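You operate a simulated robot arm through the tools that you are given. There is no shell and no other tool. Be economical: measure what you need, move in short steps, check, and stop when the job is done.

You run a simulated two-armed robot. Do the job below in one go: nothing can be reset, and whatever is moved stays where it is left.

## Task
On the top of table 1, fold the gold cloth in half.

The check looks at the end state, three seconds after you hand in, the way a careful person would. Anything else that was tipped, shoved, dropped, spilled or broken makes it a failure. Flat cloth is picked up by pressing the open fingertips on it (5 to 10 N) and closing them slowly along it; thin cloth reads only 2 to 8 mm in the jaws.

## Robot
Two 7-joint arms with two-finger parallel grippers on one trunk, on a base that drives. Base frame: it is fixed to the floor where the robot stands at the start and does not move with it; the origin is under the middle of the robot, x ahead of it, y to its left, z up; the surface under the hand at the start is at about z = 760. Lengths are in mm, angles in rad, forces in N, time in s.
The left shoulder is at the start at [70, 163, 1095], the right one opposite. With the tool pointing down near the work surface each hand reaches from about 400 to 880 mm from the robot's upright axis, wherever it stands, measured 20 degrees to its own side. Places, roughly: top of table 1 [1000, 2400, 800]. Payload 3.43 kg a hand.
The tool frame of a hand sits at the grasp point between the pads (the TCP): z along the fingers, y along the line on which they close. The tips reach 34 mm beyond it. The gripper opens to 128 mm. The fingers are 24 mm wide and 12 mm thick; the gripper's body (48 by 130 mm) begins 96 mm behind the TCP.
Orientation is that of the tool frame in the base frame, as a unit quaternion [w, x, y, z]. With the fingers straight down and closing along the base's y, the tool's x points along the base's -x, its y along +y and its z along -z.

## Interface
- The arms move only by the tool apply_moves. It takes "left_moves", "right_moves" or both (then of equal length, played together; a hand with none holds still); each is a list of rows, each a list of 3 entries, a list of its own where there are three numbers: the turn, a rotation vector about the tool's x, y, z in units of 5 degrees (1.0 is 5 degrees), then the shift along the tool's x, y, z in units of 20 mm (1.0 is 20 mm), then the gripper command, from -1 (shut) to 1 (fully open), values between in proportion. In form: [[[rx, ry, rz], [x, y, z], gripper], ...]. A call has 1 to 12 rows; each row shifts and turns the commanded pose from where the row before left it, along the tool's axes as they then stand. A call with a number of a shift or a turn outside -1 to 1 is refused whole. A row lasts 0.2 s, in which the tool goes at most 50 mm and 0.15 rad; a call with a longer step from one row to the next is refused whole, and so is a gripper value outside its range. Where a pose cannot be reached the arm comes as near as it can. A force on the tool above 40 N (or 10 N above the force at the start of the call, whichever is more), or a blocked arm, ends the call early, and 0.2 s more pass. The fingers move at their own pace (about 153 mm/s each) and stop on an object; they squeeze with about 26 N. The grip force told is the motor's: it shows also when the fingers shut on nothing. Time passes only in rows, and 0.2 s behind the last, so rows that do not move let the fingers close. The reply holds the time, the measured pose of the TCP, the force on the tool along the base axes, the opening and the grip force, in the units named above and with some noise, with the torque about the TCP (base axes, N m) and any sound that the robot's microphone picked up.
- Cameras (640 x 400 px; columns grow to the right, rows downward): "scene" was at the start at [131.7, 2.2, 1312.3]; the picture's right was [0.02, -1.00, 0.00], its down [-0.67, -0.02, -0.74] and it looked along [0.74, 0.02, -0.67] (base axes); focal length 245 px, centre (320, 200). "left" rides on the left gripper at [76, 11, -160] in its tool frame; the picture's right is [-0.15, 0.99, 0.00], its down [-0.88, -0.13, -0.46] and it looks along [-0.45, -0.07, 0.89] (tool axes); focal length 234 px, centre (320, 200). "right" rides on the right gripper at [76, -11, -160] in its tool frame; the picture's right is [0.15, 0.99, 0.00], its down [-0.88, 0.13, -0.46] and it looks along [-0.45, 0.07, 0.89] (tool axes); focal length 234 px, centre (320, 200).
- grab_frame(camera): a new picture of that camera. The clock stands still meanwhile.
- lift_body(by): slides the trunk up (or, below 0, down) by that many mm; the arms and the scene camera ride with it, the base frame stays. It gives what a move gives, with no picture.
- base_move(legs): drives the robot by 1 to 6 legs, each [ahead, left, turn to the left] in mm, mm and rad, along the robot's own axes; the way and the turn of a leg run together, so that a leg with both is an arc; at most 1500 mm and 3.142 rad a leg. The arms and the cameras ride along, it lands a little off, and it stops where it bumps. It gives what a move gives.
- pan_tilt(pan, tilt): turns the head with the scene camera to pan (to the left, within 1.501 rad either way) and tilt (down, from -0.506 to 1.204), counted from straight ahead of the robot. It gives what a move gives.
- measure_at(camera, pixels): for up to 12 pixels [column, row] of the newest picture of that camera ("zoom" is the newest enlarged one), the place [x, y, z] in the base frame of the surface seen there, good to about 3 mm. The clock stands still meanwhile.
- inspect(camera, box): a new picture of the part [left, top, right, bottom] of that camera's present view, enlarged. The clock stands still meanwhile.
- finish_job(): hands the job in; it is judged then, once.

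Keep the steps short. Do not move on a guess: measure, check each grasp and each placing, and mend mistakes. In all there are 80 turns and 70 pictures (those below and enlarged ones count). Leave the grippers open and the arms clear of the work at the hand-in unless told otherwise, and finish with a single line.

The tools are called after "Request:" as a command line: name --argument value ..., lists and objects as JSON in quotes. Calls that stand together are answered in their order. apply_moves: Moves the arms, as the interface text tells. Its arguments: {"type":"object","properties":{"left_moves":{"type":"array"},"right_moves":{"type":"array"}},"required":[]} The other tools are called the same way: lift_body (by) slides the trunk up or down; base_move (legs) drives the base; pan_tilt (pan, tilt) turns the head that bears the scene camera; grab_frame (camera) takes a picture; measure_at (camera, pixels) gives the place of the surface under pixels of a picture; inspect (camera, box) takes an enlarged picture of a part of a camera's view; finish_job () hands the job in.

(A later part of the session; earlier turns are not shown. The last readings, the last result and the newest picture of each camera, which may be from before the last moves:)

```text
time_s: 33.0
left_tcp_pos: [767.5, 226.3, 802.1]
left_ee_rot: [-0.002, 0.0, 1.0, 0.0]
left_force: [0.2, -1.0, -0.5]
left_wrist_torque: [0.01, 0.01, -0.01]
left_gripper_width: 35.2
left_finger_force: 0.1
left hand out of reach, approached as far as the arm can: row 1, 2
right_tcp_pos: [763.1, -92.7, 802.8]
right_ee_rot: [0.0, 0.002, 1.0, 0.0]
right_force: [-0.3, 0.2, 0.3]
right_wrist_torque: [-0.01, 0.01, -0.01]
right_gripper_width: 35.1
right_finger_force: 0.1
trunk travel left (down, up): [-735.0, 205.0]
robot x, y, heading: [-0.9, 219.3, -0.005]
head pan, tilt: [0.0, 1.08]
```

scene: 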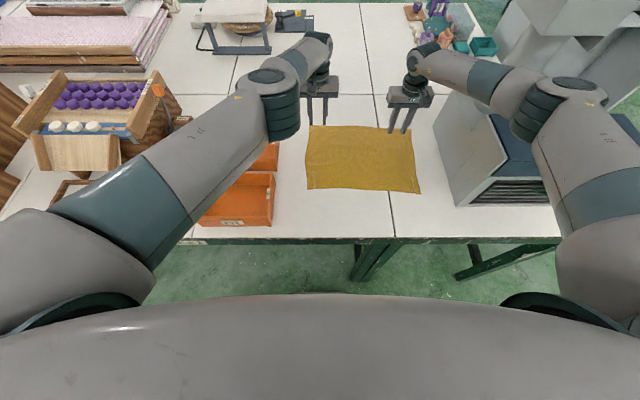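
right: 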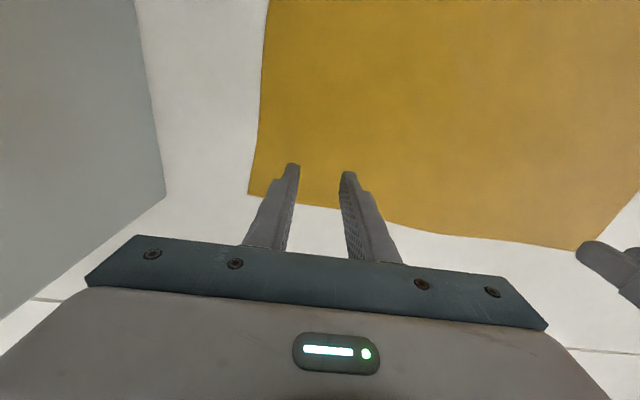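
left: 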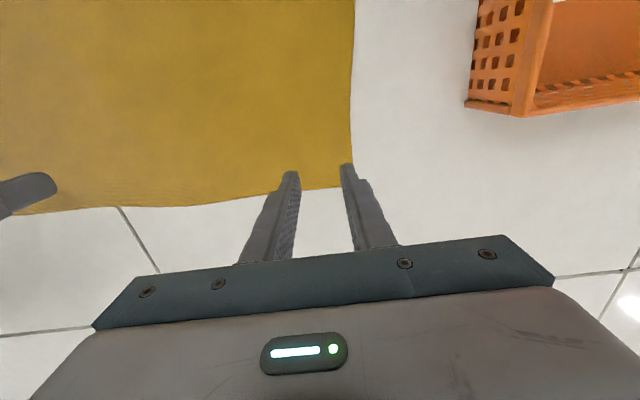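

The left hand is 13 mm short. The base front (about x 262) is well clear of the table edge (356), so I lift the hands 16 mm, pull the right back 30 mm, and drive 30 mm ahead.

Request:
apply_moves --left_moves '[[[0, 0, 0], [0.4, 0, -0.8], -0.45], [[0, 0, 0], [0.4, 0, 0], -0.45]]' --right_moves '[[[0, 0, 0], [0.75, 0, -0.8], -0.45], [[0, 0, 0], [0.75, 0, 0], -0.45]]'

Request:
base_move --legs '[[30, 0, 0]]'

```text
time_s: 33.5
left_tcp_pos: [769.3, 222.0, 814.1]
left_ee_rot: [-0.002, 0.002, 1.0, 0.001]
left_force: [0.5, 0.1, 0.8]
left_wrist_torque: [0.04, 0.0, -0.01]
left_gripper_width: 35.4
left_finger_force: 0.1
left hand out of reach, approached as far as the arm can: row 1, 2
right_tcp_pos: [733.5, -92.5, 820.0]
right_ee_rot: [-0.001, 0.002, 1.0, 0.0]
right_force: [-0.4, 0.6, -0.1]
right_wrist_torque: [-0.02, -0.02, 0.0]
right_gripper_width: 35.1
right_finger_force: 0.1
trunk travel left (down, up): [-735.0, 205.0]
robot x, y, heading: [-0.2, 218.9, -0.005]
head pan, tilt: [0.0, 1.08]
```

```text
time_s: 34.4
left_tcp_pos: [796.1, 221.3, 815.9]
left_ee_rot: [-0.002, 0.001, 1.0, 0.0]
left_force: [0.6, 0.5, 1.0]
left_wrist_torque: [0.01, -0.03, -0.01]
left_gripper_width: 35.1
left_finger_force: 0.0
right_tcp_pos: [761.9, -92.6, 822.1]
right_ee_rot: [0.002, 0.003, 1.0, 0.0]
right_force: [-0.8, 0.6, -0.3]
right_wrist_torque: [-0.02, -0.03, -0.02]
right_gripper_width: 35.3
right_finger_force: 0.2
trunk travel left (down, up): [-735.0, 205.0]
robot x, y, heading: [30.2, 221.8, -0.006]
head pan, tilt: [0.0, 1.08]
```

Now the left hand goes back 15 mm and both go down to just above the cloth.

Request:
apply_moves --left_moves '[[[0, 0, 0], [0.8, 0, 0], -0.45], [[0, 0, 0], [0, 0, 0.3], -0.45], [[0, 0, 0], [0, 0, 0.4], -0.45]]' --right_moves '[[[0, 0, 0], [0, 0, 0.3], -0.45], [[0, 0, 0], [0, 0, 0.4], -0.45], [[0, 0, 0], [0, 0, 0.4], -0.45]]'

Request:
grab_frame --camera "left"

Request:
grab_frame --camera "right"

```text
time_s: 35.2
left_tcp_pos: [794.6, 216.9, 796.7]
left_ee_rot: [0.0, 0.001, 1.0, 0.0]
left_force: [0.9, -0.3, 0.6]
left_wrist_torque: [0.0, -0.01, 0.01]
left_gripper_width: 35.2
left_finger_force: 0.0
left hand out of reach, approached as far as the arm can: row 1
right_tcp_pos: [762.7, -92.8, 796.2]
right_ee_rot: [-0.001, 0.002, 1.0, -0.002]
right_force: [0.2, 0.2, 0.7]
right_wrist_torque: [0.0, -0.02, 0.01]
right_gripper_width: 35.3
right_finger_force: 0.1
trunk travel left (down, up): [-735.0, 205.0]
robot x, y, heading: [33.3, 223.4, -0.003]
head pan, tilt: [0.0, 1.08]
```

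```text
45 pictures are left
```

left: 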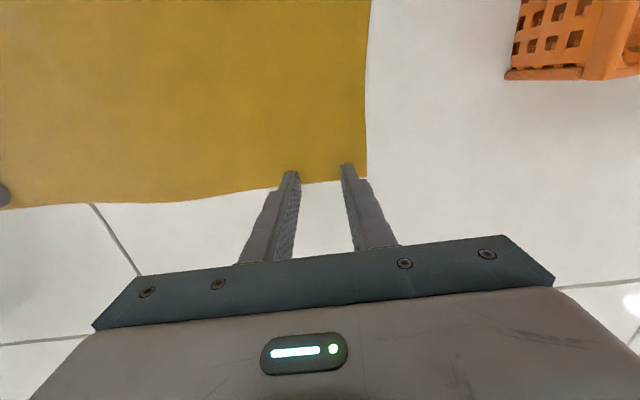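

```text
44 pictures are left
```

right: 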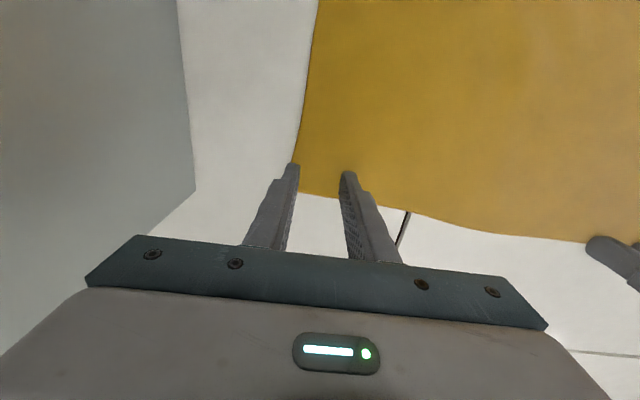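

Left needs 14 mm back and 4 mm left; the right looks good (fingers just inside the corner). Then I press down in 1 mm steps.

Request:
apply_moves --left_moves '[[[0, 0, 0], [0.7, 0.2, 0], -0.45], [[0, 0, 0], [0, 0, 0], -0.45]]'

Request:
apply_moves --left_moves '[[[0, 0, 0], [0, 0, 0.05], -0.45], [[0, 0, 0], [0, 0, 0.05], -0.45]]' --right_moves '[[[0, 0, 0], [0, 0, 0.05], -0.45], [[0, 0, 0], [0, 0, 0.05], -0.45]]'

```text
time_s: 35.8
left_tcp_pos: [781.2, 219.2, 797.8]
left_ee_rot: [-0.001, 0.002, 1.0, 0.0]
left_force: [-0.2, -0.6, 0.6]
left_wrist_torque: [0.03, 0.02, 0.0]
left_gripper_width: 35.2
left_finger_force: 0.0
right_tcp_pos: [764.2, -94.0, 797.8]
right_ee_rot: [0.0, 0.002, 1.0, 0.0]
right_force: [-0.5, 0.5, -0.3]
right_wrist_torque: [0.06, -0.04, 0.03]
right_gripper_width: 35.2
right_finger_force: 0.0
trunk travel left (down, up): [-735.0, 205.0]
robot x, y, heading: [29.2, 221.4, -0.005]
head pan, tilt: [0.0, 1.08]
```

```text
time_s: 36.4
left_tcp_pos: [781.5, 221.2, 796.0]
left_ee_rot: [-0.002, 0.001, 1.0, 0.0]
left_force: [1.0, -0.5, 5.8]
left_wrist_torque: [-0.02, -0.05, -0.03]
left_gripper_width: 35.2
left_finger_force: 0.0
right_tcp_pos: [761.9, -94.5, 795.6]
right_ee_rot: [0.0, 0.003, 1.0, 0.0]
right_force: [0.5, -0.3, 0.0]
right_wrist_torque: [0.01, 0.03, 0.0]
right_gripper_width: 35.1
right_finger_force: 0.1
trunk travel left (down, up): [-735.0, 205.0]
robot x, y, heading: [31.4, 219.7, -0.001]
head pan, tilt: [0.0, 1.08]
```

Left presses at 6 N. The right needs about 1 mm more.

Request:
apply_moves --left_moves '[[[0, 0, 0], [0, 0, 0.01], -0.45], [[0, 0, 0], [0, 0, 0], -0.45]]' --right_moves '[[[0, 0, 0], [0, 0, 0.05], -0.45], [[0, 0, 0], [0, 0, 0.02], -0.45]]'

```text
time_s: 37.0
left_tcp_pos: [781.9, 220.9, 794.8]
left_ee_rot: [-0.001, 0.002, 1.0, 0.001]
left_force: [2.2, 1.1, 9.5]
left_wrist_torque: [0.0, -0.14, 0.0]
left_gripper_width: 35.2
left_finger_force: 0.0
right_tcp_pos: [762.5, -92.1, 795.6]
right_ee_rot: [0.001, 0.003, 1.0, 0.0]
right_force: [0.0, -0.7, 3.7]
right_wrist_torque: [-0.09, -0.02, 0.0]
right_gripper_width: 35.3
right_finger_force: 0.2
trunk travel left (down, up): [-735.0, 205.0]
robot x, y, heading: [27.4, 221.8, 0.003]
head pan, tilt: [0.0, 1.08]
```

Left 9.5 N, right 3.7 N. I press the right 0.5 mm more and close both slowly.

Request:
apply_moves --left_moves '[[[0, 0, 0], [0, 0, 0], -0.45], [[0, 0, 0], [0, 0, 0], -0.52], [[0, 0, 0], [0, 0, 0], -0.59], [[0, 0, 0], [0, 0, 0], -0.66], [[0, 0, 0], [0, 0, 0], -0.73], [[0, 0, 0], [0, 0, 0], -0.8], [[0, 0, 0], [0, 0, 0], -0.87], [[0, 0, 0], [0, 0, 0], -0.94], [[0, 0, 0], [0, 0, 0], -1], [[0, 0, 0], [0, 0, 0], -1], [[0, 0, 0], [0, 0, 0], -1]]' --right_moves '[[[0, 0, 0], [0, 0, 0.03], -0.45], [[0, 0, 0], [0, 0, 0], -0.52], [[0, 0, 0], [0, 0, 0], -0.59], [[0, 0, 0], [0, 0, 0], -0.66], [[0, 0, 0], [0, 0, 0], -0.73], [[0, 0, 0], [0, 0, 0], -0.8], [[0, 0, 0], [0, 0, 0], -0.87], [[0, 0, 0], [0, 0, 0], -0.94], [[0, 0, 0], [0, 0, 0], -1], [[0, 0, 0], [0, 0, 0], -1], [[0, 0, 0], [0, 0, 0], -1]]'

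Request:
grab_frame --camera "left"

Request:
grab_frame --camera "right"

```text
time_s: 39.4
left_tcp_pos: [780.8, 220.0, 795.4]
left_ee_rot: [-0.002, 0.002, 1.0, 0.0]
left_force: [0.1, -5.7, 3.3]
left_wrist_torque: [-0.22, -0.04, 0.0]
left_gripper_width: 2.0
left_finger_force: 26.0
right_tcp_pos: [763.1, -93.4, 795.2]
right_ee_rot: [0.002, 0.003, 1.0, 0.0]
right_force: [0.4, 4.0, 14.9]
right_wrist_torque: [0.09, -0.11, 0.06]
right_gripper_width: 2.2
right_finger_force: 25.5
trunk travel left (down, up): [-735.0, 205.0]
robot x, y, heading: [28.9, 223.4, -0.001]
head pan, tilt: [0.0, 1.08]
```

```text
43 pictures are left
```

left: 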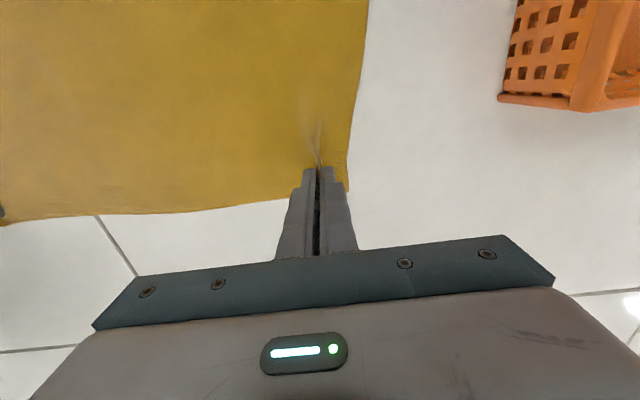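

```text
42 pictures are left
```

right: 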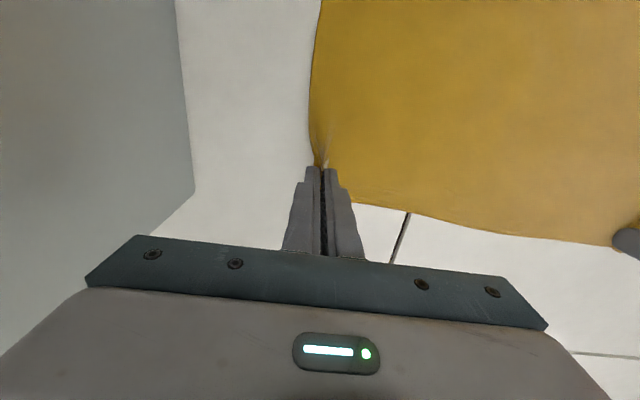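

Both jaws hold about 2 mm of cloth near the corners. I lift them along an arc toward me, tilting the fingers 20 degrees so they begin to point away from me, then check.

Request:
apply_moves --left_moves '[[[0, 0, 0], [0, 0, -0.5], -1], [[0, 0, 0], [0, 0, -0.5], -1], [[0, -0.667, 0], [0.563, 0, -0.585], -1], [[0, -0.667, 0], [0.528, 0, -0.62], -1], [[0, -0.667, 0], [0.49, 0, -0.65], -1], [[0, -0.667, 0], [0.45, 0, -0.675], -1], [[0, -0.667, 0], [0.41, 0, -0.7], -1], [[0, -0.667, 0], [0.37, 0, -0.725], -1], [[0, 0, 0], [0, 0, 0], -1]]' --right_moves '[[[0, 0, 0], [0, 0, -0.5], -1], [[0, 0, 0], [0, 0, -0.5], -1], [[0, -0.667, 0], [0.563, 0, -0.585], -1], [[0, -0.667, 0], [0.528, 0, -0.62], -1], [[0, -0.667, 0], [0.49, 0, -0.65], -1], [[0, -0.667, 0], [0.45, 0, -0.675], -1], [[0, -0.667, 0], [0.41, 0, -0.7], -1], [[0, -0.667, 0], [0.37, 0, -0.725], -1], [[0, 0, 0], [0, 0, 0], -1]]'

Request:
grab_frame --camera "scene"

```text
time_s: 41.4
left_tcp_pos: [714.0, 219.5, 884.8]
left_ee_rot: [0.172, 0.002, 0.985, -0.001]
left_force: [0.5, -6.4, -0.6]
left_wrist_torque: [-0.18, 0.0, -0.04]
left_gripper_width: 2.1
left_finger_force: 25.3
right_tcp_pos: [696.6, -93.1, 883.7]
right_ee_rot: [0.174, 0.003, 0.985, -0.001]
right_force: [0.7, 6.0, 0.9]
right_wrist_torque: [0.16, -0.04, 0.12]
right_gripper_width: 2.6
right_finger_force: 26.5
trunk travel left (down, up): [-735.0, 205.0]
robot x, y, heading: [32.4, 222.9, -0.002]
head pan, tilt: [0.0, 1.08]
```

```text
41 pictures are left
```

scene: 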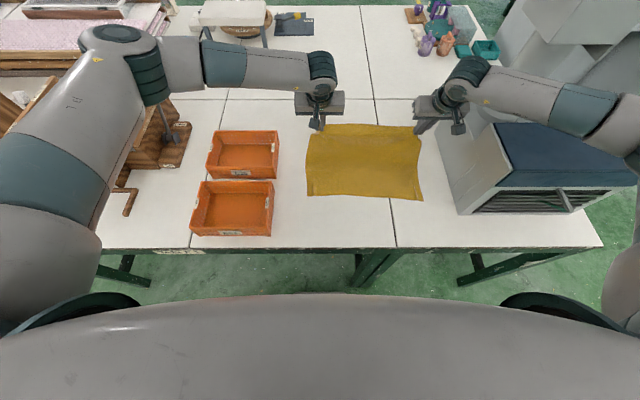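

Both grips hold and the tilt is right. The right forearm now lies over the cabinet, so I measure its height, and the left one over the wooden box.

Request:
measure_at --camera "scene" --pixels '[[480, 90], [520, 95], [560, 110], [560, 125], [600, 125], [620, 140], [560, 150], [150, 75], [190, 70], [240, 70], [170, 120], [165, 100]]'

Request:
inspect --camera "scene" --box '[280, 60, 470, 220]'

```text
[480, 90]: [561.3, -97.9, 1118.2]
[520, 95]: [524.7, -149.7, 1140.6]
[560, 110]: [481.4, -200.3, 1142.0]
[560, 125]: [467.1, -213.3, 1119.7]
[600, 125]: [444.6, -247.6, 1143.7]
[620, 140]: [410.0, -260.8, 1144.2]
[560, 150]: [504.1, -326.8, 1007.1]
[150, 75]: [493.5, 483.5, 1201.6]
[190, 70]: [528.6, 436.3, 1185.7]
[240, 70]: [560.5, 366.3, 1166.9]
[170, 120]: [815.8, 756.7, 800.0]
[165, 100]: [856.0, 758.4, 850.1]
```

```text
2.50 times, centred on (375, 140) of scene
```

zoom: 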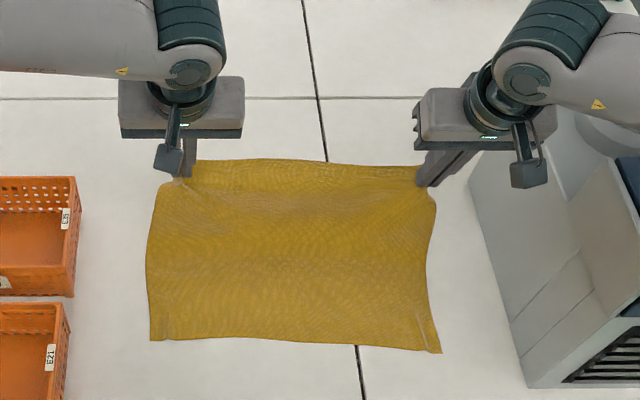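

Forearm underside ≈1040–1070, cabinet 1004: clear. Now I drive back 110 mm, which carries the edge over the fold line and gives the arms room.

Request:
base_move --legs '[[-110, 0, 0]]'

Request:
grab_frame --camera "scene"

```text
time_s: 42.6
left_tcp_pos: [604.4, 221.3, 885.3]
left_ee_rot: [0.171, 0.0, 0.985, 0.0]
left_force: [0.2, -5.3, 0.0]
left_wrist_torque: [-0.15, 0.03, -0.05]
left_gripper_width: 2.2
left_finger_force: 26.0
right_tcp_pos: [587.7, -91.6, 883.2]
right_ee_rot: [0.173, 0.001, 0.985, 0.0]
right_force: [0.5, 5.4, -0.3]
right_wrist_torque: [0.15, -0.01, 0.13]
right_gripper_width: 2.1
right_finger_force: 26.3
trunk travel left (down, up): [-735.0, 205.0]
robot x, y, heading: [-82.0, 222.8, -0.0]
head pan, tilt: [0.0, 1.08]
```

```text
39 pictures are left
```

scene: 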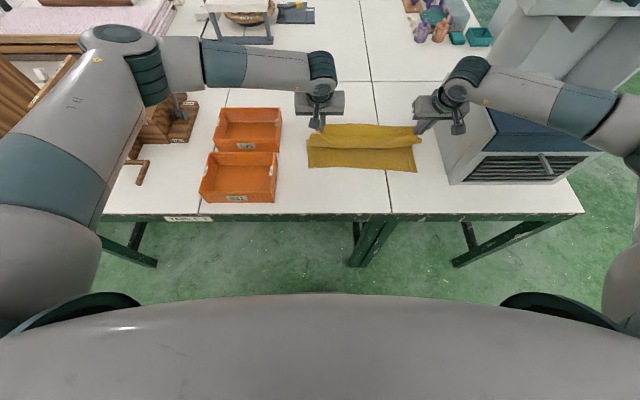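

The edge is now past the fold line. I go on half way down the arc (tilt to about 32 degrees), then look.

Request:
apply_moves --left_moves '[[[0, -0.5, 0], [0.59, 0, 0.113], -1], [[0, -0.5, 0], [0.595, 0, 0.088], -1], [[0, -0.5, 0], [0.6, 0, 0.06], -1], [[0, -0.5, 0], [0.6, 0, 0.035], -1], [[0, -0.5, 0], [0.6, 0, 0.01], -1]]' --right_moves '[[[0, -0.5, 0], [0.59, 0, 0.113], -1], [[0, -0.5, 0], [0.595, 0, 0.088], -1], [[0, -0.5, 0], [0.6, 0, 0.06], -1], [[0, -0.5, 0], [0.6, 0, 0.035], -1], [[0, -0.5, 0], [0.6, 0, 0.01], -1]]'

Request:
grab_frame --camera "scene"

```text
time_s: 43.8
left_tcp_pos: [552.5, 222.4, 853.8]
left_ee_rot: [0.278, 0.001, 0.96, -0.001]
left_force: [0.6, -3.3, -0.6]
left_wrist_torque: [-0.12, 0.01, -0.04]
left_gripper_width: 1.8
left_finger_force: 26.6
right_tcp_pos: [536.6, -90.8, 854.6]
right_ee_rot: [0.281, 0.001, 0.96, -0.001]
right_force: [0.0, 3.1, 0.2]
right_wrist_torque: [0.08, 0.01, 0.1]
right_gripper_width: 2.3
right_finger_force: 25.8
trunk travel left (down, up): [-735.0, 205.0]
robot x, y, heading: [-80.4, 223.7, 0.003]
head pan, tilt: [0.0, 1.08]
```

```text
38 pictures are left
```

scene: 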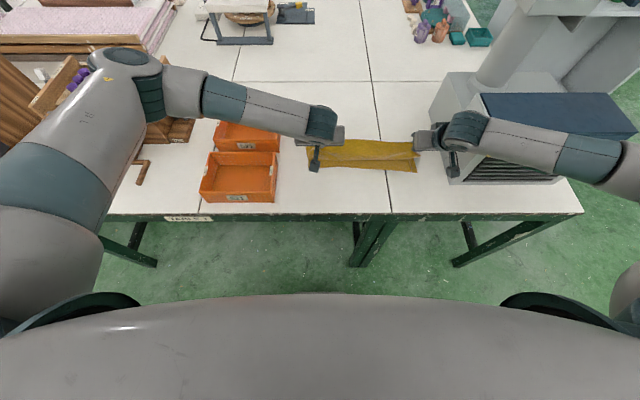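

I check the right forearm and gripper clearances to the cabinet.

Request:
measure_at --camera "scene" --pixels '[[480, 135], [510, 150], [540, 155], [580, 165], [600, 175], [450, 165], [440, 135], [600, 145], [250, 110], [290, 125]]'

Request:
inspect --camera "scene" --box '[280, 90, 480, 215]'

```text
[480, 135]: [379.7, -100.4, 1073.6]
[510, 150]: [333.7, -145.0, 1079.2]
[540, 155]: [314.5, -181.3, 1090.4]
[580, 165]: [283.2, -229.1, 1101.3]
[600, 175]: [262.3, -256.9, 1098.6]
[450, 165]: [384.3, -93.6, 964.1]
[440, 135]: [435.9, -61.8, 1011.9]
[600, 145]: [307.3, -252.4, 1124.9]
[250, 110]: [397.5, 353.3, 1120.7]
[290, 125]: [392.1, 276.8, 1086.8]
```

```text
3.20 times, centred on (380, 152) of scene
```

zoom: 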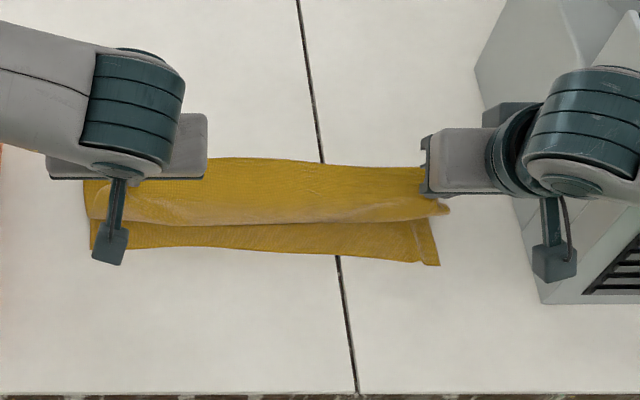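

All clear of the cabinet (the forearm lies at x<390). I finish the arc: down to TCP z≈803 with tilt 45 degrees.

Request:
apply_moves --left_moves '[[[0, -0.5, 0], [0.607, 0, 0.207], -1], [[0, -0.5, 0], [0.616, 0, 0.18], -1], [[0, -0.5, 0], [0.623, 0, 0.154], -1], [[0, -0.5, 0], [0.63, 0, 0.126], -1], [[0, -0.5, 0], [0.634, 0, 0.1], -1]]' --right_moves '[[[0, -0.5, 0], [0.607, 0, 0.207], -1], [[0, -0.5, 0], [0.616, 0, 0.18], -1], [[0, -0.5, 0], [0.623, 0, 0.154], -1], [[0, -0.5, 0], [0.63, 0, 0.126], -1], [[0, -0.5, 0], [0.634, 0, 0.1], -1]]'

Request:
inspect --camera "scene" --box '[280, 90, 480, 215]'

Request:
grab_frame --camera "left"

Request:
grab_frame --camera "right"

```text
time_s: 45.0
left_tcp_pos: [512.7, 221.6, 806.2]
left_ee_rot: [0.382, 0.001, 0.924, 0.0]
left_force: [0.2, -4.5, 0.4]
left_wrist_torque: [-0.12, 0.0, -0.1]
left_gripper_width: 2.2
left_finger_force: 26.1
right_tcp_pos: [510.5, -90.6, 825.1]
right_ee_rot: [0.342, 0.0, 0.94, 0.0]
right_force: [0.1, 5.4, 0.0]
right_wrist_torque: [0.11, 0.05, 0.14]
right_gripper_width: 2.4
right_finger_force: 26.2
right hand out of reach, approached as far as the arm can: row 4, 5
trunk travel left (down, up): [-735.0, 205.0]
robot x, y, heading: [-81.3, 222.1, -0.005]
head pan, tilt: [0.0, 1.08]
```

```text
3.20 times, centred on (380, 152) of scene
```

zoom: 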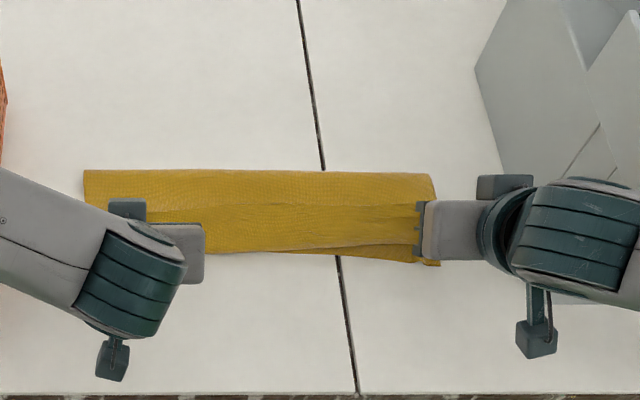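

```text
35 pictures are left
```

left: 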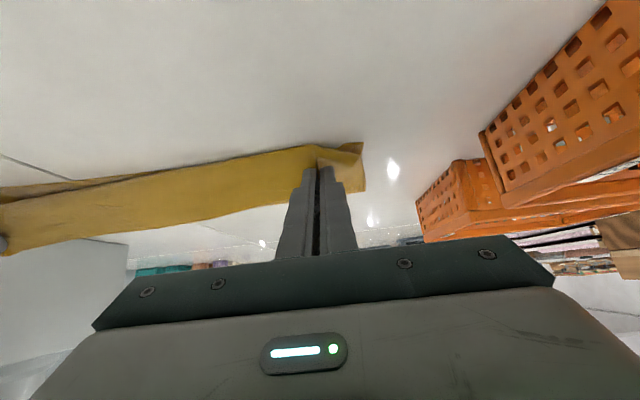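

```text
34 pictures are left
```

right: 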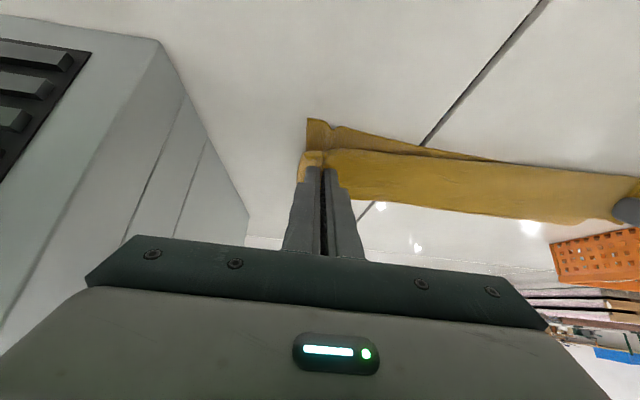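

The left is in place; the right hand could not reach the full tilt (40° at z 825). I take some tilt off the right hand while lowering it to its spot.

Request:
apply_moves --right_moves '[[[0, 0.87, 0], [0.02, 0, 0.14], -1], [[0, 0.87, 0], [0.0, 0, 0.14], -1], [[0, 0.87, 0], [0, 0, 0.14], -1]]'

```text
time_s: 45.8
left_tcp_pos: [512.8, 220.9, 806.0]
left_ee_rot: [0.381, 0.001, 0.925, -0.001]
left_force: [-1.2, -4.3, 0.7]
left_wrist_torque: [-0.14, 0.01, -0.11]
left_gripper_width: 2.1
left_finger_force: 25.7
right_tcp_pos: [514.9, -91.3, 816.9]
right_ee_rot: [0.232, 0.0, 0.973, 0.0]
right_force: [-0.5, 4.0, -0.2]
right_wrist_torque: [0.1, 0.02, 0.11]
right_gripper_width: 2.4
right_finger_force: 25.6
trunk travel left (down, up): [-735.0, 205.0]
robot x, y, heading: [-77.8, 221.8, -0.001]
head pan, tilt: [0.0, 1.08]
```

Right tilt is now 27° with its TCP at (515, 817). I bring it to about (505, 801).

Request:
apply_moves --right_moves '[[[0, 0, 0], [0.4, 0, 0.245], -1], [[0, 0, 0], [0.4, 0, 0.245], -1]]'

Request:
inspect --camera "scene" --box '[280, 90, 480, 215]'

Request:
grab_frame --camera "right"

```text
time_s: 46.4
left_tcp_pos: [513.5, 220.9, 805.7]
left_ee_rot: [0.38, 0.001, 0.925, 0.0]
left_force: [-0.5, -5.7, -1.1]
left_wrist_torque: [-0.12, 0.02, -0.12]
left_gripper_width: 2.1
left_finger_force: 25.4
right_tcp_pos: [505.3, -91.0, 802.8]
right_ee_rot: [0.233, 0.001, 0.973, 0.0]
right_force: [0.0, 5.3, -0.4]
right_wrist_torque: [0.11, 0.0, 0.11]
right_gripper_width: 2.4
right_finger_force: 26.2
trunk travel left (down, up): [-735.0, 205.0]
robot x, y, heading: [-76.6, 215.6, -0.006]
head pan, tilt: [0.0, 1.08]
```

```text
3.20 times, centred on (380, 152) of scene
```

zoom: 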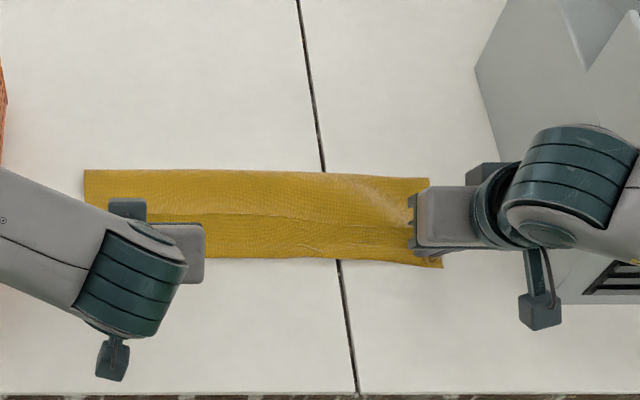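

```text
32 pictures are left
```

right: 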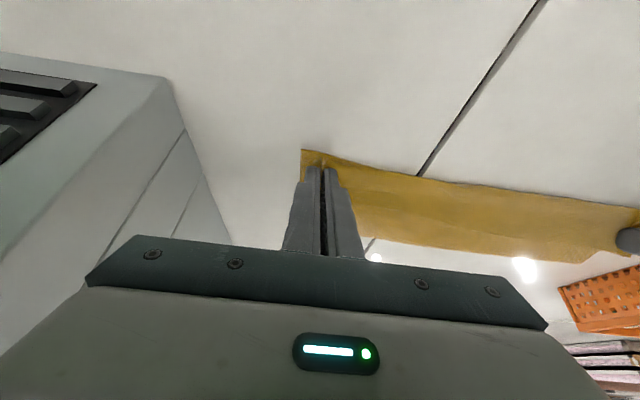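

The edges match well. I open both jaws slowly (to about 35 mm, spreading the bunch), wait, and draw the hands straight back along the fingers.

Request:
apply_moves --left_moves '[[[0, 0, 0], [0, 0, 0], -0.9], [[0, 0, 0], [0, 0, 0], -0.8], [[0, 0, 0], [0, 0, 0], -0.7], [[0, 0, 0], [0, 0, 0], -0.6], [[0, 0, 0], [0, 0, 0], -0.5], [[0, 0, 0], [0, 0, 0], -0.4], [[0, 0, 0], [0, 0, 0], -0.4], [[0, 0, 0], [0, 0, -0.4], -0.4], [[0, 0, 0], [0, 0, -0.8], -0.4], [[0, 0, 0], [0, 0, -1], -0.4], [[0, 0, 0], [0, 0, -1], -0.4]]' --right_moves '[[[0, 0, 0], [0, 0, 0], -0.9], [[0, 0, 0], [0, 0, 0], -0.8], [[0, 0, 0], [0, 0, 0], -0.7], [[0, 0, 0], [0, 0, 0], -0.6], [[0, 0, 0], [0, 0, 0], -0.5], [[0, 0, 0], [0, 0, 0], -0.4], [[0, 0, 0], [0, 0, 0], -0.4], [[0, 0, 0], [0, 0, -0.4], -0.4], [[0, 0, 0], [0, 0, -0.8], -0.4], [[0, 0, 0], [0, 0, -1], -0.4], [[0, 0, 0], [0, 0, -1], -0.4]]'

Request:
inspect --camera "scene" --box '[280, 90, 480, 215]'

Request:
grab_frame --camera "right"

Request:
grab_frame --camera "left"

```text
time_s: 48.8
left_tcp_pos: [465.7, 220.6, 850.4]
left_ee_rot: [0.382, 0.0, 0.924, 0.001]
left_force: [-0.2, -0.1, 0.8]
left_wrist_torque: [0.01, 0.01, -0.03]
left_gripper_width: 38.5
left_finger_force: 0.0
right_tcp_pos: [475.9, -90.9, 858.8]
right_ee_rot: [0.234, 0.001, 0.972, 0.0]
right_force: [0.0, -0.1, -0.5]
right_wrist_torque: [-0.04, -0.01, -0.02]
right_gripper_width: 38.3
right_finger_force: 0.1
trunk travel left (down, up): [-735.0, 205.0]
robot x, y, heading: [-78.8, 221.9, -0.004]
head pan, tilt: [0.0, 1.08]
```

```text
3.20 times, centred on (380, 152) of scene
```

zoom: 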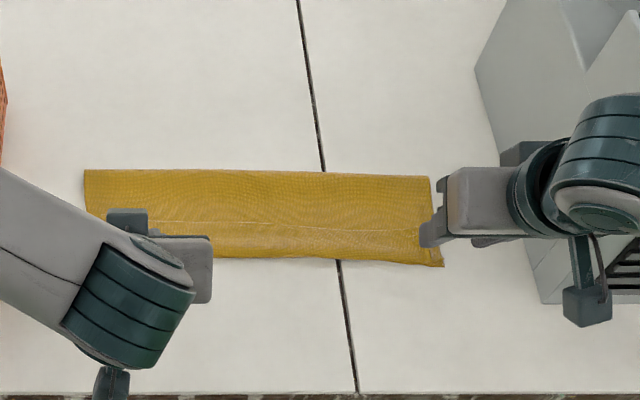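

```text
30 pictures are left
```

right: 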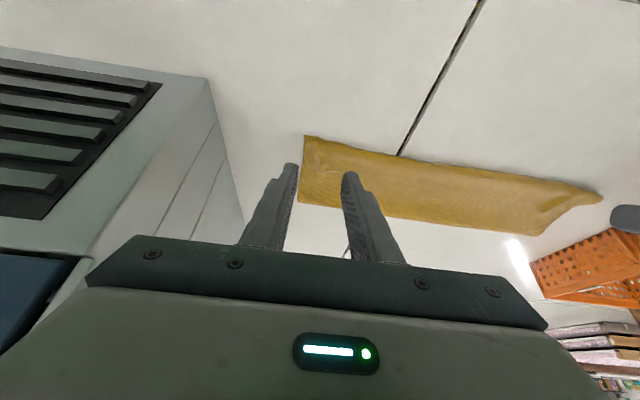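

```text
29 pictures are left
```

left: 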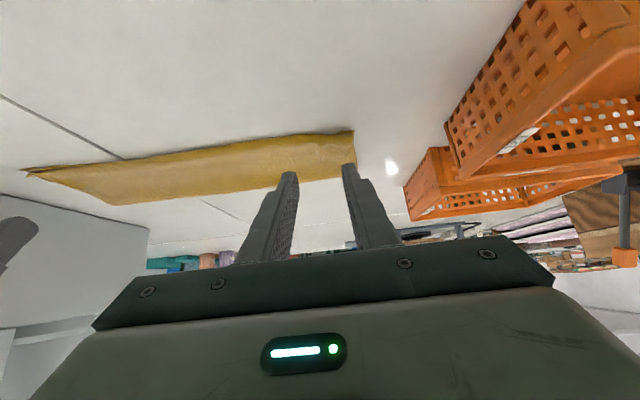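

The fold looks neat. I lift the hands a bit more, and back the robot off 150 mm to see the whole cloth.

Request:
apply_moves --left_moves '[[[0, 0.8, 0], [0, 0, -1], -0.4], [[0, 0.8, 0], [0, 0, -1], -0.4], [[0, 0.8, 0], [0, 0, -1], 0], [[0, 0.8, 0], [0, 0, -1], 0.5], [[0, 0.8, 0], [0, 0, -1], 0.9], [[0, 0.8, 0], [0, 0, -1], 0.9]]' --right_moves '[[[0, 0.8, 0], [0, 0, -1], -0.4], [[0, 0.8, 0], [0, 0, -1], -0.4], [[0, 0.8, 0], [0, 0, -1], 0], [[0, 0.8, 0], [0, 0, -1], 0.5], [[0, 0.8, 0], [0, 0, -1], 0.9], [[0, 0.8, 0], [0, 0, -1], 0.9]]'

Request:
base_move --legs '[[-150, 0, 0]]'

Request:
pan_tilt --pan -0.15 --tilt 0.85

Request:
grab_frame --camera "scene"

```text
time_s: 50.2
left_tcp_pos: [399.3, 222.7, 947.3]
left_ee_rot: [0.179, 0.0, 0.984, 0.001]
left_force: [-0.3, 0.5, -0.3]
left_wrist_torque: [0.0, 0.03, 0.0]
left_gripper_width: 121.7
left_finger_force: 0.2
right_tcp_pos: [441.1, -89.6, 972.1]
right_ee_rot: [0.025, 0.001, 1.0, -0.001]
right_force: [-0.4, 0.1, -0.4]
right_wrist_torque: [-0.02, -0.03, 0.0]
right_gripper_width: 121.6
right_finger_force: 0.1
trunk travel left (down, up): [-735.0, 205.0]
robot x, y, heading: [-78.2, 219.7, -0.002]
head pan, tilt: [0.0, 1.08]
```

```text
time_s: 51.6
left_tcp_pos: [249.5, 221.3, 947.1]
left_ee_rot: [0.179, 0.001, 0.984, -0.001]
left_force: [-0.2, 0.2, -0.4]
left_wrist_torque: [-0.03, 0.0, 0.0]
left_gripper_width: 121.5
left_finger_force: 0.0
right_tcp_pos: [291.0, -89.5, 973.2]
right_ee_rot: [0.025, 0.001, 1.0, 0.001]
right_force: [0.3, -0.1, -0.9]
right_wrist_torque: [0.0, 0.0, 0.03]
right_gripper_width: 121.5
right_finger_force: 0.1
trunk travel left (down, up): [-735.0, 205.0]
robot x, y, heading: [-231.4, 224.1, -0.0]
head pan, tilt: [0.0, 1.08]
```

```text
time_s: 52.3
left_tcp_pos: [249.6, 222.4, 948.0]
left_ee_rot: [0.181, 0.002, 0.984, 0.0]
left_force: [0.7, 0.2, 0.2]
left_wrist_torque: [0.02, -0.01, -0.03]
left_gripper_width: 121.4
left_finger_force: 0.2
right_tcp_pos: [288.5, -90.6, 973.3]
right_ee_rot: [0.026, 0.002, 1.0, 0.001]
right_force: [-1.0, -0.2, 0.3]
right_wrist_torque: [-0.02, -0.03, 0.01]
right_gripper_width: 121.6
right_finger_force: 0.1
trunk travel left (down, up): [-735.0, 205.0]
robot x, y, heading: [-234.4, 219.9, -0.004]
head pan, tilt: [-0.15, 0.85]
```

```text
28 pictures are left
```

scene: 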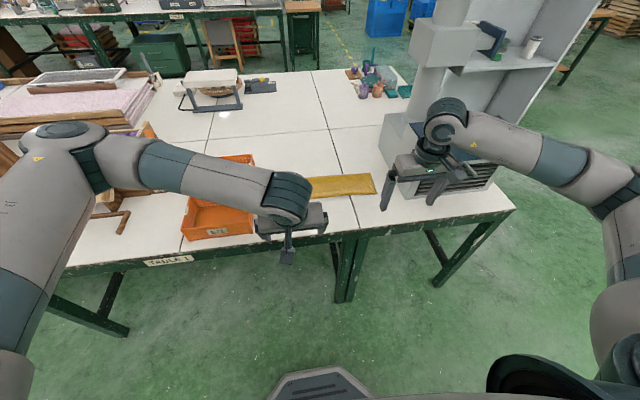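

The left arm hides part of the cloth. I move the left hand 180 mm left, in front of the table, and look closely.

Request:
apply_moves --left_moves '[[[0, 0, 0], [0, 1, -0.5], 0.9], [[0, 0, 0], [0, 1, -0.5], 0.9], [[0, 0, 0], [0, 1, -0.5], 0.9], [[0, 0, 0], [0, 1, 0], 0.9], [[0, 0, 0], [0, 1, 0], 0.9], [[0, 0, 0], [0, 1, 0], 0.9], [[0, 0, 0], [0, 1, 0], 0.9], [[0, 0, 0], [0, 1, 0], 0.9], [[0, 0, 0], [0, 1, 0], 0.9]]'

Request:
inspect --camera "scene" --box '[180, 120, 500, 320]'

```text
time_s: 54.3
left_tcp_pos: [236.2, 402.1, 975.9]
left_ee_rot: [0.179, 0.001, 0.984, 0.0]
left_force: [-0.4, 0.8, 0.5]
left_wrist_torque: [0.0, -0.02, -0.01]
left_gripper_width: 121.7
left_finger_force: 0.1
right_tcp_pos: [289.3, -89.4, 973.7]
right_ee_rot: [0.026, 0.001, 1.0, 0.0]
right_force: [0.0, 0.1, -0.4]
right_wrist_torque: [0.0, -0.03, 0.02]
right_gripper_width: 121.6
right_finger_force: 0.1
trunk travel left (down, up): [-735.0, 205.0]
robot x, y, heading: [-225.5, 219.0, -0.003]
head pan, tilt: [-0.15, 0.85]
```

```text
2.00 times, centred on (340, 220) of scene
```

zoom: 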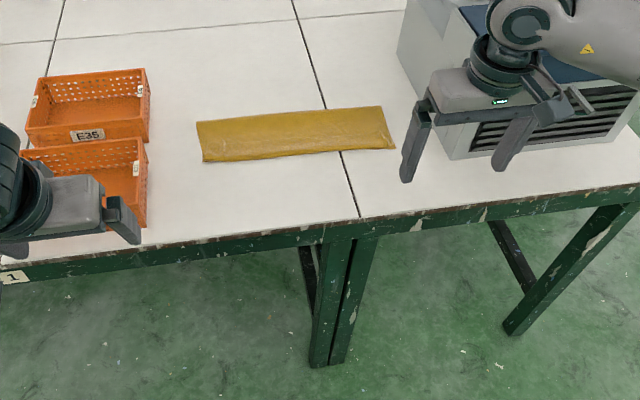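

I see a flat rectangle. I zoom in to check that the edges match and measure the outline.

Request:
inspect --camera "scene" --box '[270, 160, 386, 212]'

Request:
measure_at --camera "scene" --pixels '[[279, 182], [370, 174], [376, 193], [283, 199]]'

```text
5.52 times, centred on (328, 186) of scene
```

zoom: 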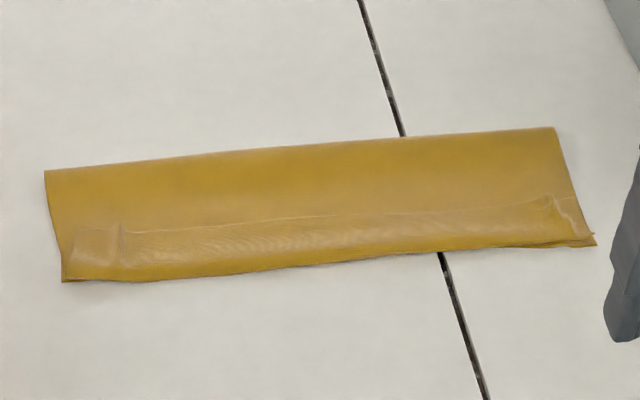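

```text
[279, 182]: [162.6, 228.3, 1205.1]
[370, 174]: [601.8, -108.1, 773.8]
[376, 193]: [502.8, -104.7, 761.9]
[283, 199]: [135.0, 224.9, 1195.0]
```

The outline matches, but there is a faint line along the top layer. I look closer at both ends to be sure it is only a crease and not a turned-back hem.

Request:
inspect --camera "scene" --box '[275, 178, 325, 214]'

Request:
inspect --camera "scene" --box '[335, 172, 385, 208]'

Request:
grab_frame --camera "scene"

Request:
measure_at --camera "scene" --pixels '[[279, 192], [283, 210], [320, 187], [323, 196], [325, 207], [371, 184], [370, 198], [377, 203], [279, 192], [283, 199], [370, 174], [374, 193]]'

```text
11.11 times, centred on (300, 196) of scene
```

zoom: 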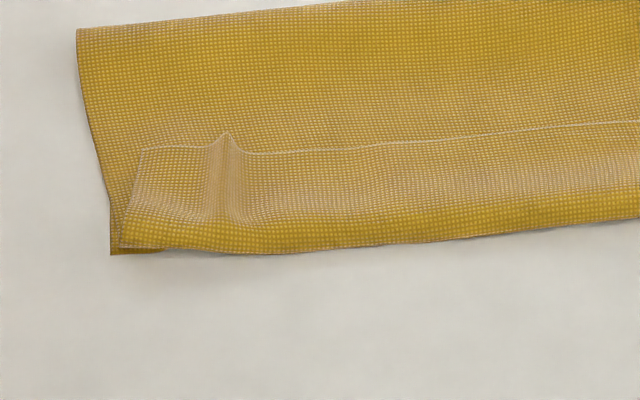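

```text
11.11 times, centred on (360, 190) of scene
```

zoom: 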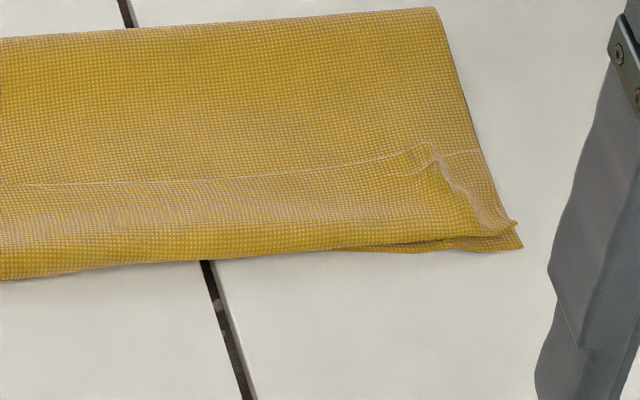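

```text
23 pictures are left
```

scene: 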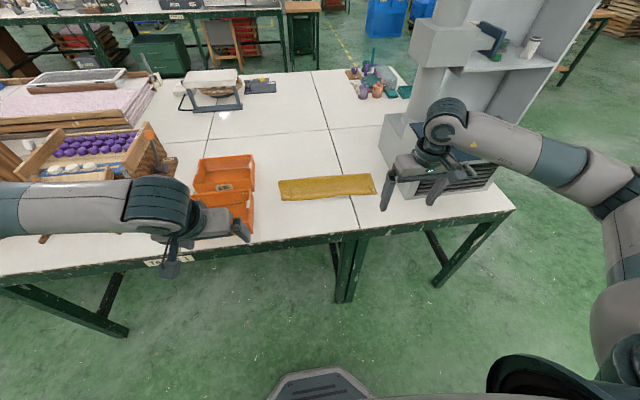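

```text
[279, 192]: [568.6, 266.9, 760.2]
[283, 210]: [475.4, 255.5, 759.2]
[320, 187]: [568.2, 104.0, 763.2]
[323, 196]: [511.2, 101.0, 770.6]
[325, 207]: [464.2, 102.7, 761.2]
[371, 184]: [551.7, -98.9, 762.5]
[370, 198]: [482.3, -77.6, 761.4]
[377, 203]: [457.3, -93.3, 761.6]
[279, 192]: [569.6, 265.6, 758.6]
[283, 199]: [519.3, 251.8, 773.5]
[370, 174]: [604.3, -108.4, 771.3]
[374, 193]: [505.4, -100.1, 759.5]
```

This is a turned-back hem: the edge of the top layer lies about 50 mm back from the near side. It needs mending. I measure it precisely in a fresh enlargement.

Request:
inspect --camera "scene" --box '[272, 166, 382, 210]'

Request:
measure_at --camera "zoom" --pixels '[[45, 90], [90, 148], [70, 202], [300, 58], [305, 140], [315, 188], [565, 50], [568, 115], [585, 155], [450, 125], [180, 150], [200, 195]]'

```text
5.82 times, centred on (327, 188) of scene
```

zoom: 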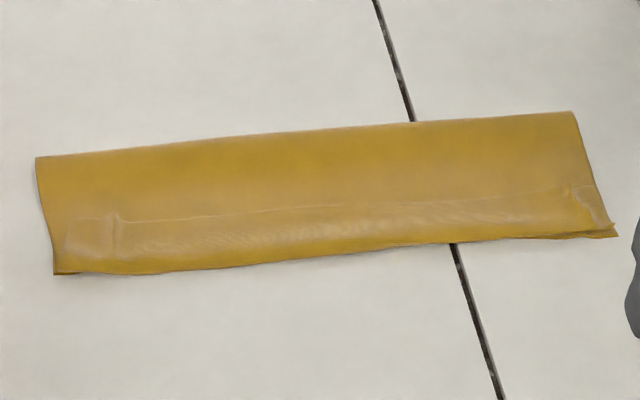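

```text
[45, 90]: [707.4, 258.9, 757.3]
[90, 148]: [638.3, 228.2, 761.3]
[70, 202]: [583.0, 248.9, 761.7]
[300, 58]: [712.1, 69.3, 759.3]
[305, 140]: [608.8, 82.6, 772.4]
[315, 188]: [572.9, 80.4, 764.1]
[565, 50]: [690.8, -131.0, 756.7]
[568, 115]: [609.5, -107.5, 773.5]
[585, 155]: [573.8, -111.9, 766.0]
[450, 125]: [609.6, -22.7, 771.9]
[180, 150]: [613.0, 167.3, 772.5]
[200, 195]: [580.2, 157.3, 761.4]
```

I re-measure with the right pixels of this enlargement: fold edge, hem line and near edge at left, middle and right.

Request:
measure_at --camera "zoom" --pixels '[[42, 162], [80, 220], [58, 270], [95, 222], [305, 139], [305, 208], [308, 254], [570, 116], [568, 186], [607, 234], [450, 202], [450, 236]]'

```text
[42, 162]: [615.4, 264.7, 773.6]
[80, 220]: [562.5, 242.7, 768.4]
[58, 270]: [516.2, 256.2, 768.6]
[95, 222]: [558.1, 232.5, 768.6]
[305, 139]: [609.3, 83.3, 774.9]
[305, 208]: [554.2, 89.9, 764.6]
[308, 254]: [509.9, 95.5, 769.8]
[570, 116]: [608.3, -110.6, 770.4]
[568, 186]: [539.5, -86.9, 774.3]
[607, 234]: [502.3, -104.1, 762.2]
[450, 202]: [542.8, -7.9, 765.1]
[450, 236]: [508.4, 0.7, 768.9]
```

The hem: its edge lies at x≈557 (left) to 540 (right), the near side at 510 and the fold at 610. Plan: press lightly on the hem and drag it toward me so that it rolls open flat; then re-grip that edge on the bare table and lay it exactly on the near edge. First I bring the hands upright and forward, high above the table.

Request:
apply_moves --left_moves '[[[0, 0.687, 0], [0, -1, 0], 0.1], [[0, 0.687, 0], [0, -1, 0], 0.1], [[0, 0.687, 0], [0, -1, 0], 0.1], [[0, 0.687, 0], [0, -1, 0], 0.1], [[0, 0.687, 0], [0, -1, 0], 0.1], [[0, 0.687, 0], [0, -1, 0], 0.1], [[0, 0, 0], [-1, -1, 0], 0.1], [[0, 0, 0], [-1, -1, 0], 0.1], [[0, 0, 0], [-1, -1, 0], 0.1], [[0, 0, 0], [-1, -1, 0], 0.1], [[0, 0, 0], [-1, -0.6, 0], 0.1]]' --right_moves '[[[0, 0.097, 0], [-1, 0, 0], 0.1], [[0, 0.097, 0], [-1, 0, 0], 0.1], [[0, 0.097, 0], [-1, 0, 0], 0.1], [[0, 0.097, 0], [-1, 0, 0], 0.1], [[0, 0.097, 0], [-1, 0, 0], 0.1], [[0, 0.097, 0], [-1, 0, 0], 0.1], [[0, 0, 0], [-1, 0.4, 0], 0.1], [[0, 0, 0], [-1, 0.4, 0], 0.1], [[0, 0, 0], [-1, 0.4, 0], 0.1], [[0, 0, 0], [-1, 0.5, 0], 0.1], [[0, 0, 0], [-1, 0.5, 0], 0.1]]'

```text
time_s: 56.7
left_tcp_pos: [340.3, 188.3, 974.4]
left_ee_rot: [0.0, 0.002, 1.0, 0.0]
left_force: [0.6, 0.1, -0.3]
left_wrist_torque: [-0.01, 0.03, 0.01]
left_gripper_width: 70.5
left_finger_force: 0.1
right_tcp_pos: [513.0, -47.4, 974.9]
right_ee_rot: [0.001, 0.002, 1.0, -0.001]
right_force: [0.2, -0.1, -0.2]
right_wrist_torque: [-0.01, -0.02, 0.01]
right_gripper_width: 70.4
right_finger_force: 0.1
trunk travel left (down, up): [-735.0, 205.0]
robot x, y, heading: [-227.8, 218.5, -0.005]
head pan, tilt: [-0.15, 0.85]
```

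Both upright. Left goes forward to x 540, right to 528, and both come down to about z 815.

Request:
apply_moves --left_moves '[[[0, 0, 0], [-1, 0, 0.6], 0.1], [[0, 0, 0], [-1, 0, 0.7], 0.1], [[0, 0, 0], [-1, 0, 0.7], 0.1], [[0, 0, 0], [-1, 0, 0.7], 0.1], [[0, 0, 0], [-1, 0, 0.7], 0.1], [[0, 0, 0], [-1, 0, 0.7], 0.1], [[0, 0, 0], [-1, 0, 0.7], 0.1], [[0, 0, 0], [-1, 0, 0.7], 0.1], [[0, 0, 0], [-1, 0, 0.7], 0.1], [[0, 0, 0], [-1, 0, 0.7], 0.1], [[0, 0, 0], [0, 0, 0.5], 0.1], [[0, 0, 0], [0, 0, 0.5], 0.1]]' --right_moves '[[[0, 0, 0], [-0.75, 0, 0.6], 0.1], [[0, 0, 0], [0, 0, 0.7], 0.1], [[0, 0, 0], [0, 0, 0.7], 0.1], [[0, 0, 0], [0, 0, 0.7], 0.1], [[0, 0, 0], [0, 0, 0.7], 0.1], [[0, 0, 0], [0, 0, 0.7], 0.1], [[0, 0, 0], [0, 0, 0.7], 0.1], [[0, 0, 0], [0, 0, 0.7], 0.1], [[0, 0, 0], [0, 0, 0.7], 0.1], [[0, 0, 0], [0, 0, 0.7], 0.1], [[0, 0, 0], [0, 0, 0.5], 0.1], [[0, 0, 0], [0, 0, 0.5], 0.1]]'

Request:
grab_frame --camera "left"

Request:
grab_frame --camera "right"

```text
time_s: 59.3
left_tcp_pos: [532.4, 189.8, 817.8]
left_ee_rot: [0.001, 0.001, 1.0, 0.0]
left_force: [-0.6, -0.7, -0.4]
left_wrist_torque: [0.0, -0.01, 0.01]
left_gripper_width: 70.5
left_finger_force: 0.1
left hand out of reach, approached as far as the arm can: row 10, 12
right_tcp_pos: [525.5, -44.9, 818.4]
right_ee_rot: [0.0, 0.002, 1.0, 0.0]
right_force: [0.1, 0.4, 1.2]
right_wrist_torque: [-0.04, 0.01, -0.01]
right_gripper_width: 70.4
right_finger_force: 0.0
trunk travel left (down, up): [-735.0, 205.0]
robot x, y, heading: [-228.1, 219.3, 0.0]
head pan, tilt: [-0.15, 0.85]
```

```text
21 pictures are left
```

left: 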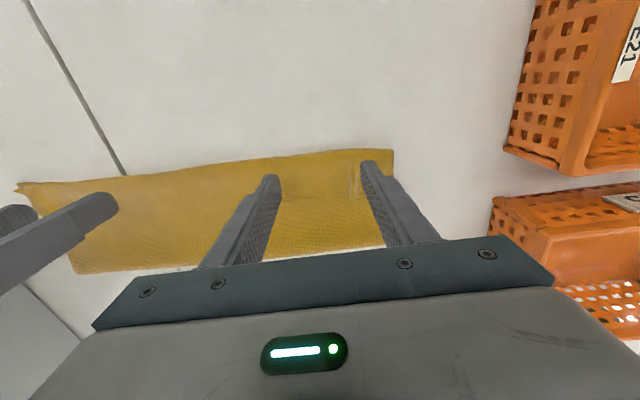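

```text
20 pictures are left
```

right: 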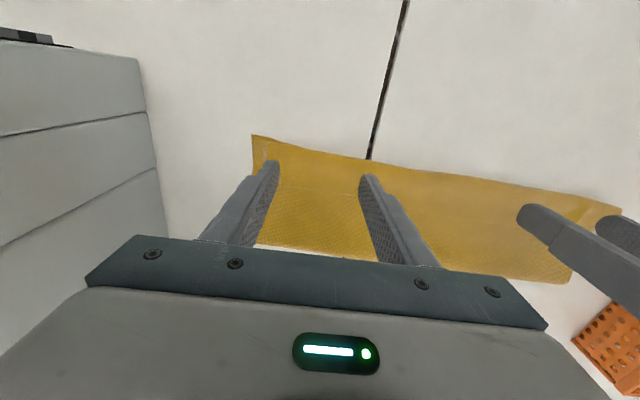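

Both pairs of fingertips are above the hem. I lower them to light contact.

Request:
apply_moves --left_moves '[[[0, 0, 0], [0, 0, 0.35], 0.1], [[0, 0, 0], [0, 0, 0.35], 0.1], [[0, 0, 0], [0, 0, 0.15], 0.1]]' --right_moves '[[[0, 0, 0], [0, 0, 0.35], 0.1], [[0, 0, 0], [0, 0, 0.35], 0.1], [[0, 0, 0], [0, 0, 0.15], 0.1]]'

Request:
apply_moves --left_moves '[[[0, 0, 0], [0, 0, 0.1], 0.1], [[0, 0, 0], [0, 0, 0], 0.1]]' --right_moves '[[[0, 0, 0], [0, 0, 0.1], 0.1], [[0, 0, 0], [0, 0, 0], 0.1]]'

```text
time_s: 60.1
left_tcp_pos: [527.5, 194.2, 802.0]
left_ee_rot: [0.001, 0.001, 1.0, 0.0]
left_force: [-0.5, -0.5, 0.0]
left_wrist_torque: [-0.04, 0.01, 0.02]
left_gripper_width: 70.3
left_finger_force: 0.0
left hand out of reach, approached as far as the arm can: row 2
right_tcp_pos: [525.7, -46.1, 801.0]
right_ee_rot: [0.0, 0.002, 1.0, -0.001]
right_force: [-0.4, -1.3, -0.1]
right_wrist_torque: [-0.02, 0.04, -0.02]
right_gripper_width: 70.3
right_finger_force: 0.1
trunk travel left (down, up): [-735.0, 205.0]
robot x, y, heading: [-232.0, 222.2, 0.001]
head pan, tilt: [-0.15, 0.85]
```

```text
time_s: 60.7
left_tcp_pos: [527.3, 194.0, 799.2]
left_ee_rot: [0.001, 0.001, 1.0, 0.001]
left_force: [-0.5, 0.8, 1.3]
left_wrist_torque: [0.03, 0.0, -0.04]
left_gripper_width: 70.3
left_finger_force: 0.0
right_tcp_pos: [526.0, -48.1, 800.3]
right_ee_rot: [0.0, 0.001, 1.0, 0.0]
right_force: [-0.5, 0.9, 0.1]
right_wrist_torque: [-0.01, 0.01, 0.0]
right_gripper_width: 70.6
right_finger_force: 0.0
trunk travel left (down, up): [-735.0, 205.0]
robot x, y, heading: [-229.8, 220.1, -0.003]
head pan, tilt: [-0.15, 0.85]
```

Barely touching. I go down 1.4 mm more.

Request:
apply_moves --left_moves '[[[0, 0, 0], [0, 0, 0.05], 0.1], [[0, 0, 0], [0, 0, 0], 0.1]]' --right_moves '[[[0, 0, 0], [0, 0, 0.09], 0.1], [[0, 0, 0], [0, 0, 0], 0.1]]'

```text
time_s: 61.3
left_tcp_pos: [526.5, 195.2, 798.1]
left_ee_rot: [0.001, 0.001, 1.0, 0.001]
left_force: [-0.2, 0.1, 1.1]
left_wrist_torque: [0.01, -0.02, -0.02]
left_gripper_width: 70.0
left_finger_force: 0.1
right_tcp_pos: [526.3, -47.1, 796.7]
right_ee_rot: [0.001, 0.002, 1.0, 0.0]
right_force: [-0.4, 0.2, 0.6]
right_wrist_torque: [0.02, 0.0, 0.0]
right_gripper_width: 70.4
right_finger_force: 0.0
trunk travel left (down, up): [-735.0, 205.0]
robot x, y, heading: [-230.8, 220.7, 0.003]
head pan, tilt: [-0.15, 0.85]
```

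Still under 1 N (soft bulge). Another 1 mm on each.

Request:
apply_moves --left_moves '[[[0, 0, 0], [0, 0, 0.06], 0.1], [[0, 0, 0], [0, 0, 0.02], 0.1]]' --right_moves '[[[0, 0, 0], [0, 0, 0.04], 0.1], [[0, 0, 0], [0, 0, 0.02], 0.1]]'

```text
time_s: 61.9
left_tcp_pos: [525.2, 195.0, 796.9]
left_ee_rot: [0.002, 0.001, 1.0, 0.001]
left_force: [0.8, -0.4, 4.3]
left_wrist_torque: [0.0, -0.08, -0.04]
left_gripper_width: 70.4
left_finger_force: 0.0
right_tcp_pos: [525.0, -46.7, 797.2]
right_ee_rot: [0.001, 0.002, 1.0, 0.0]
right_force: [1.6, 0.2, 3.6]
right_wrist_torque: [-0.02, -0.02, 0.02]
right_gripper_width: 70.3
right_finger_force: 0.0
trunk travel left (down, up): [-735.0, 205.0]
robot x, y, heading: [-230.0, 222.4, -0.008]
head pan, tilt: [-0.15, 0.85]
```

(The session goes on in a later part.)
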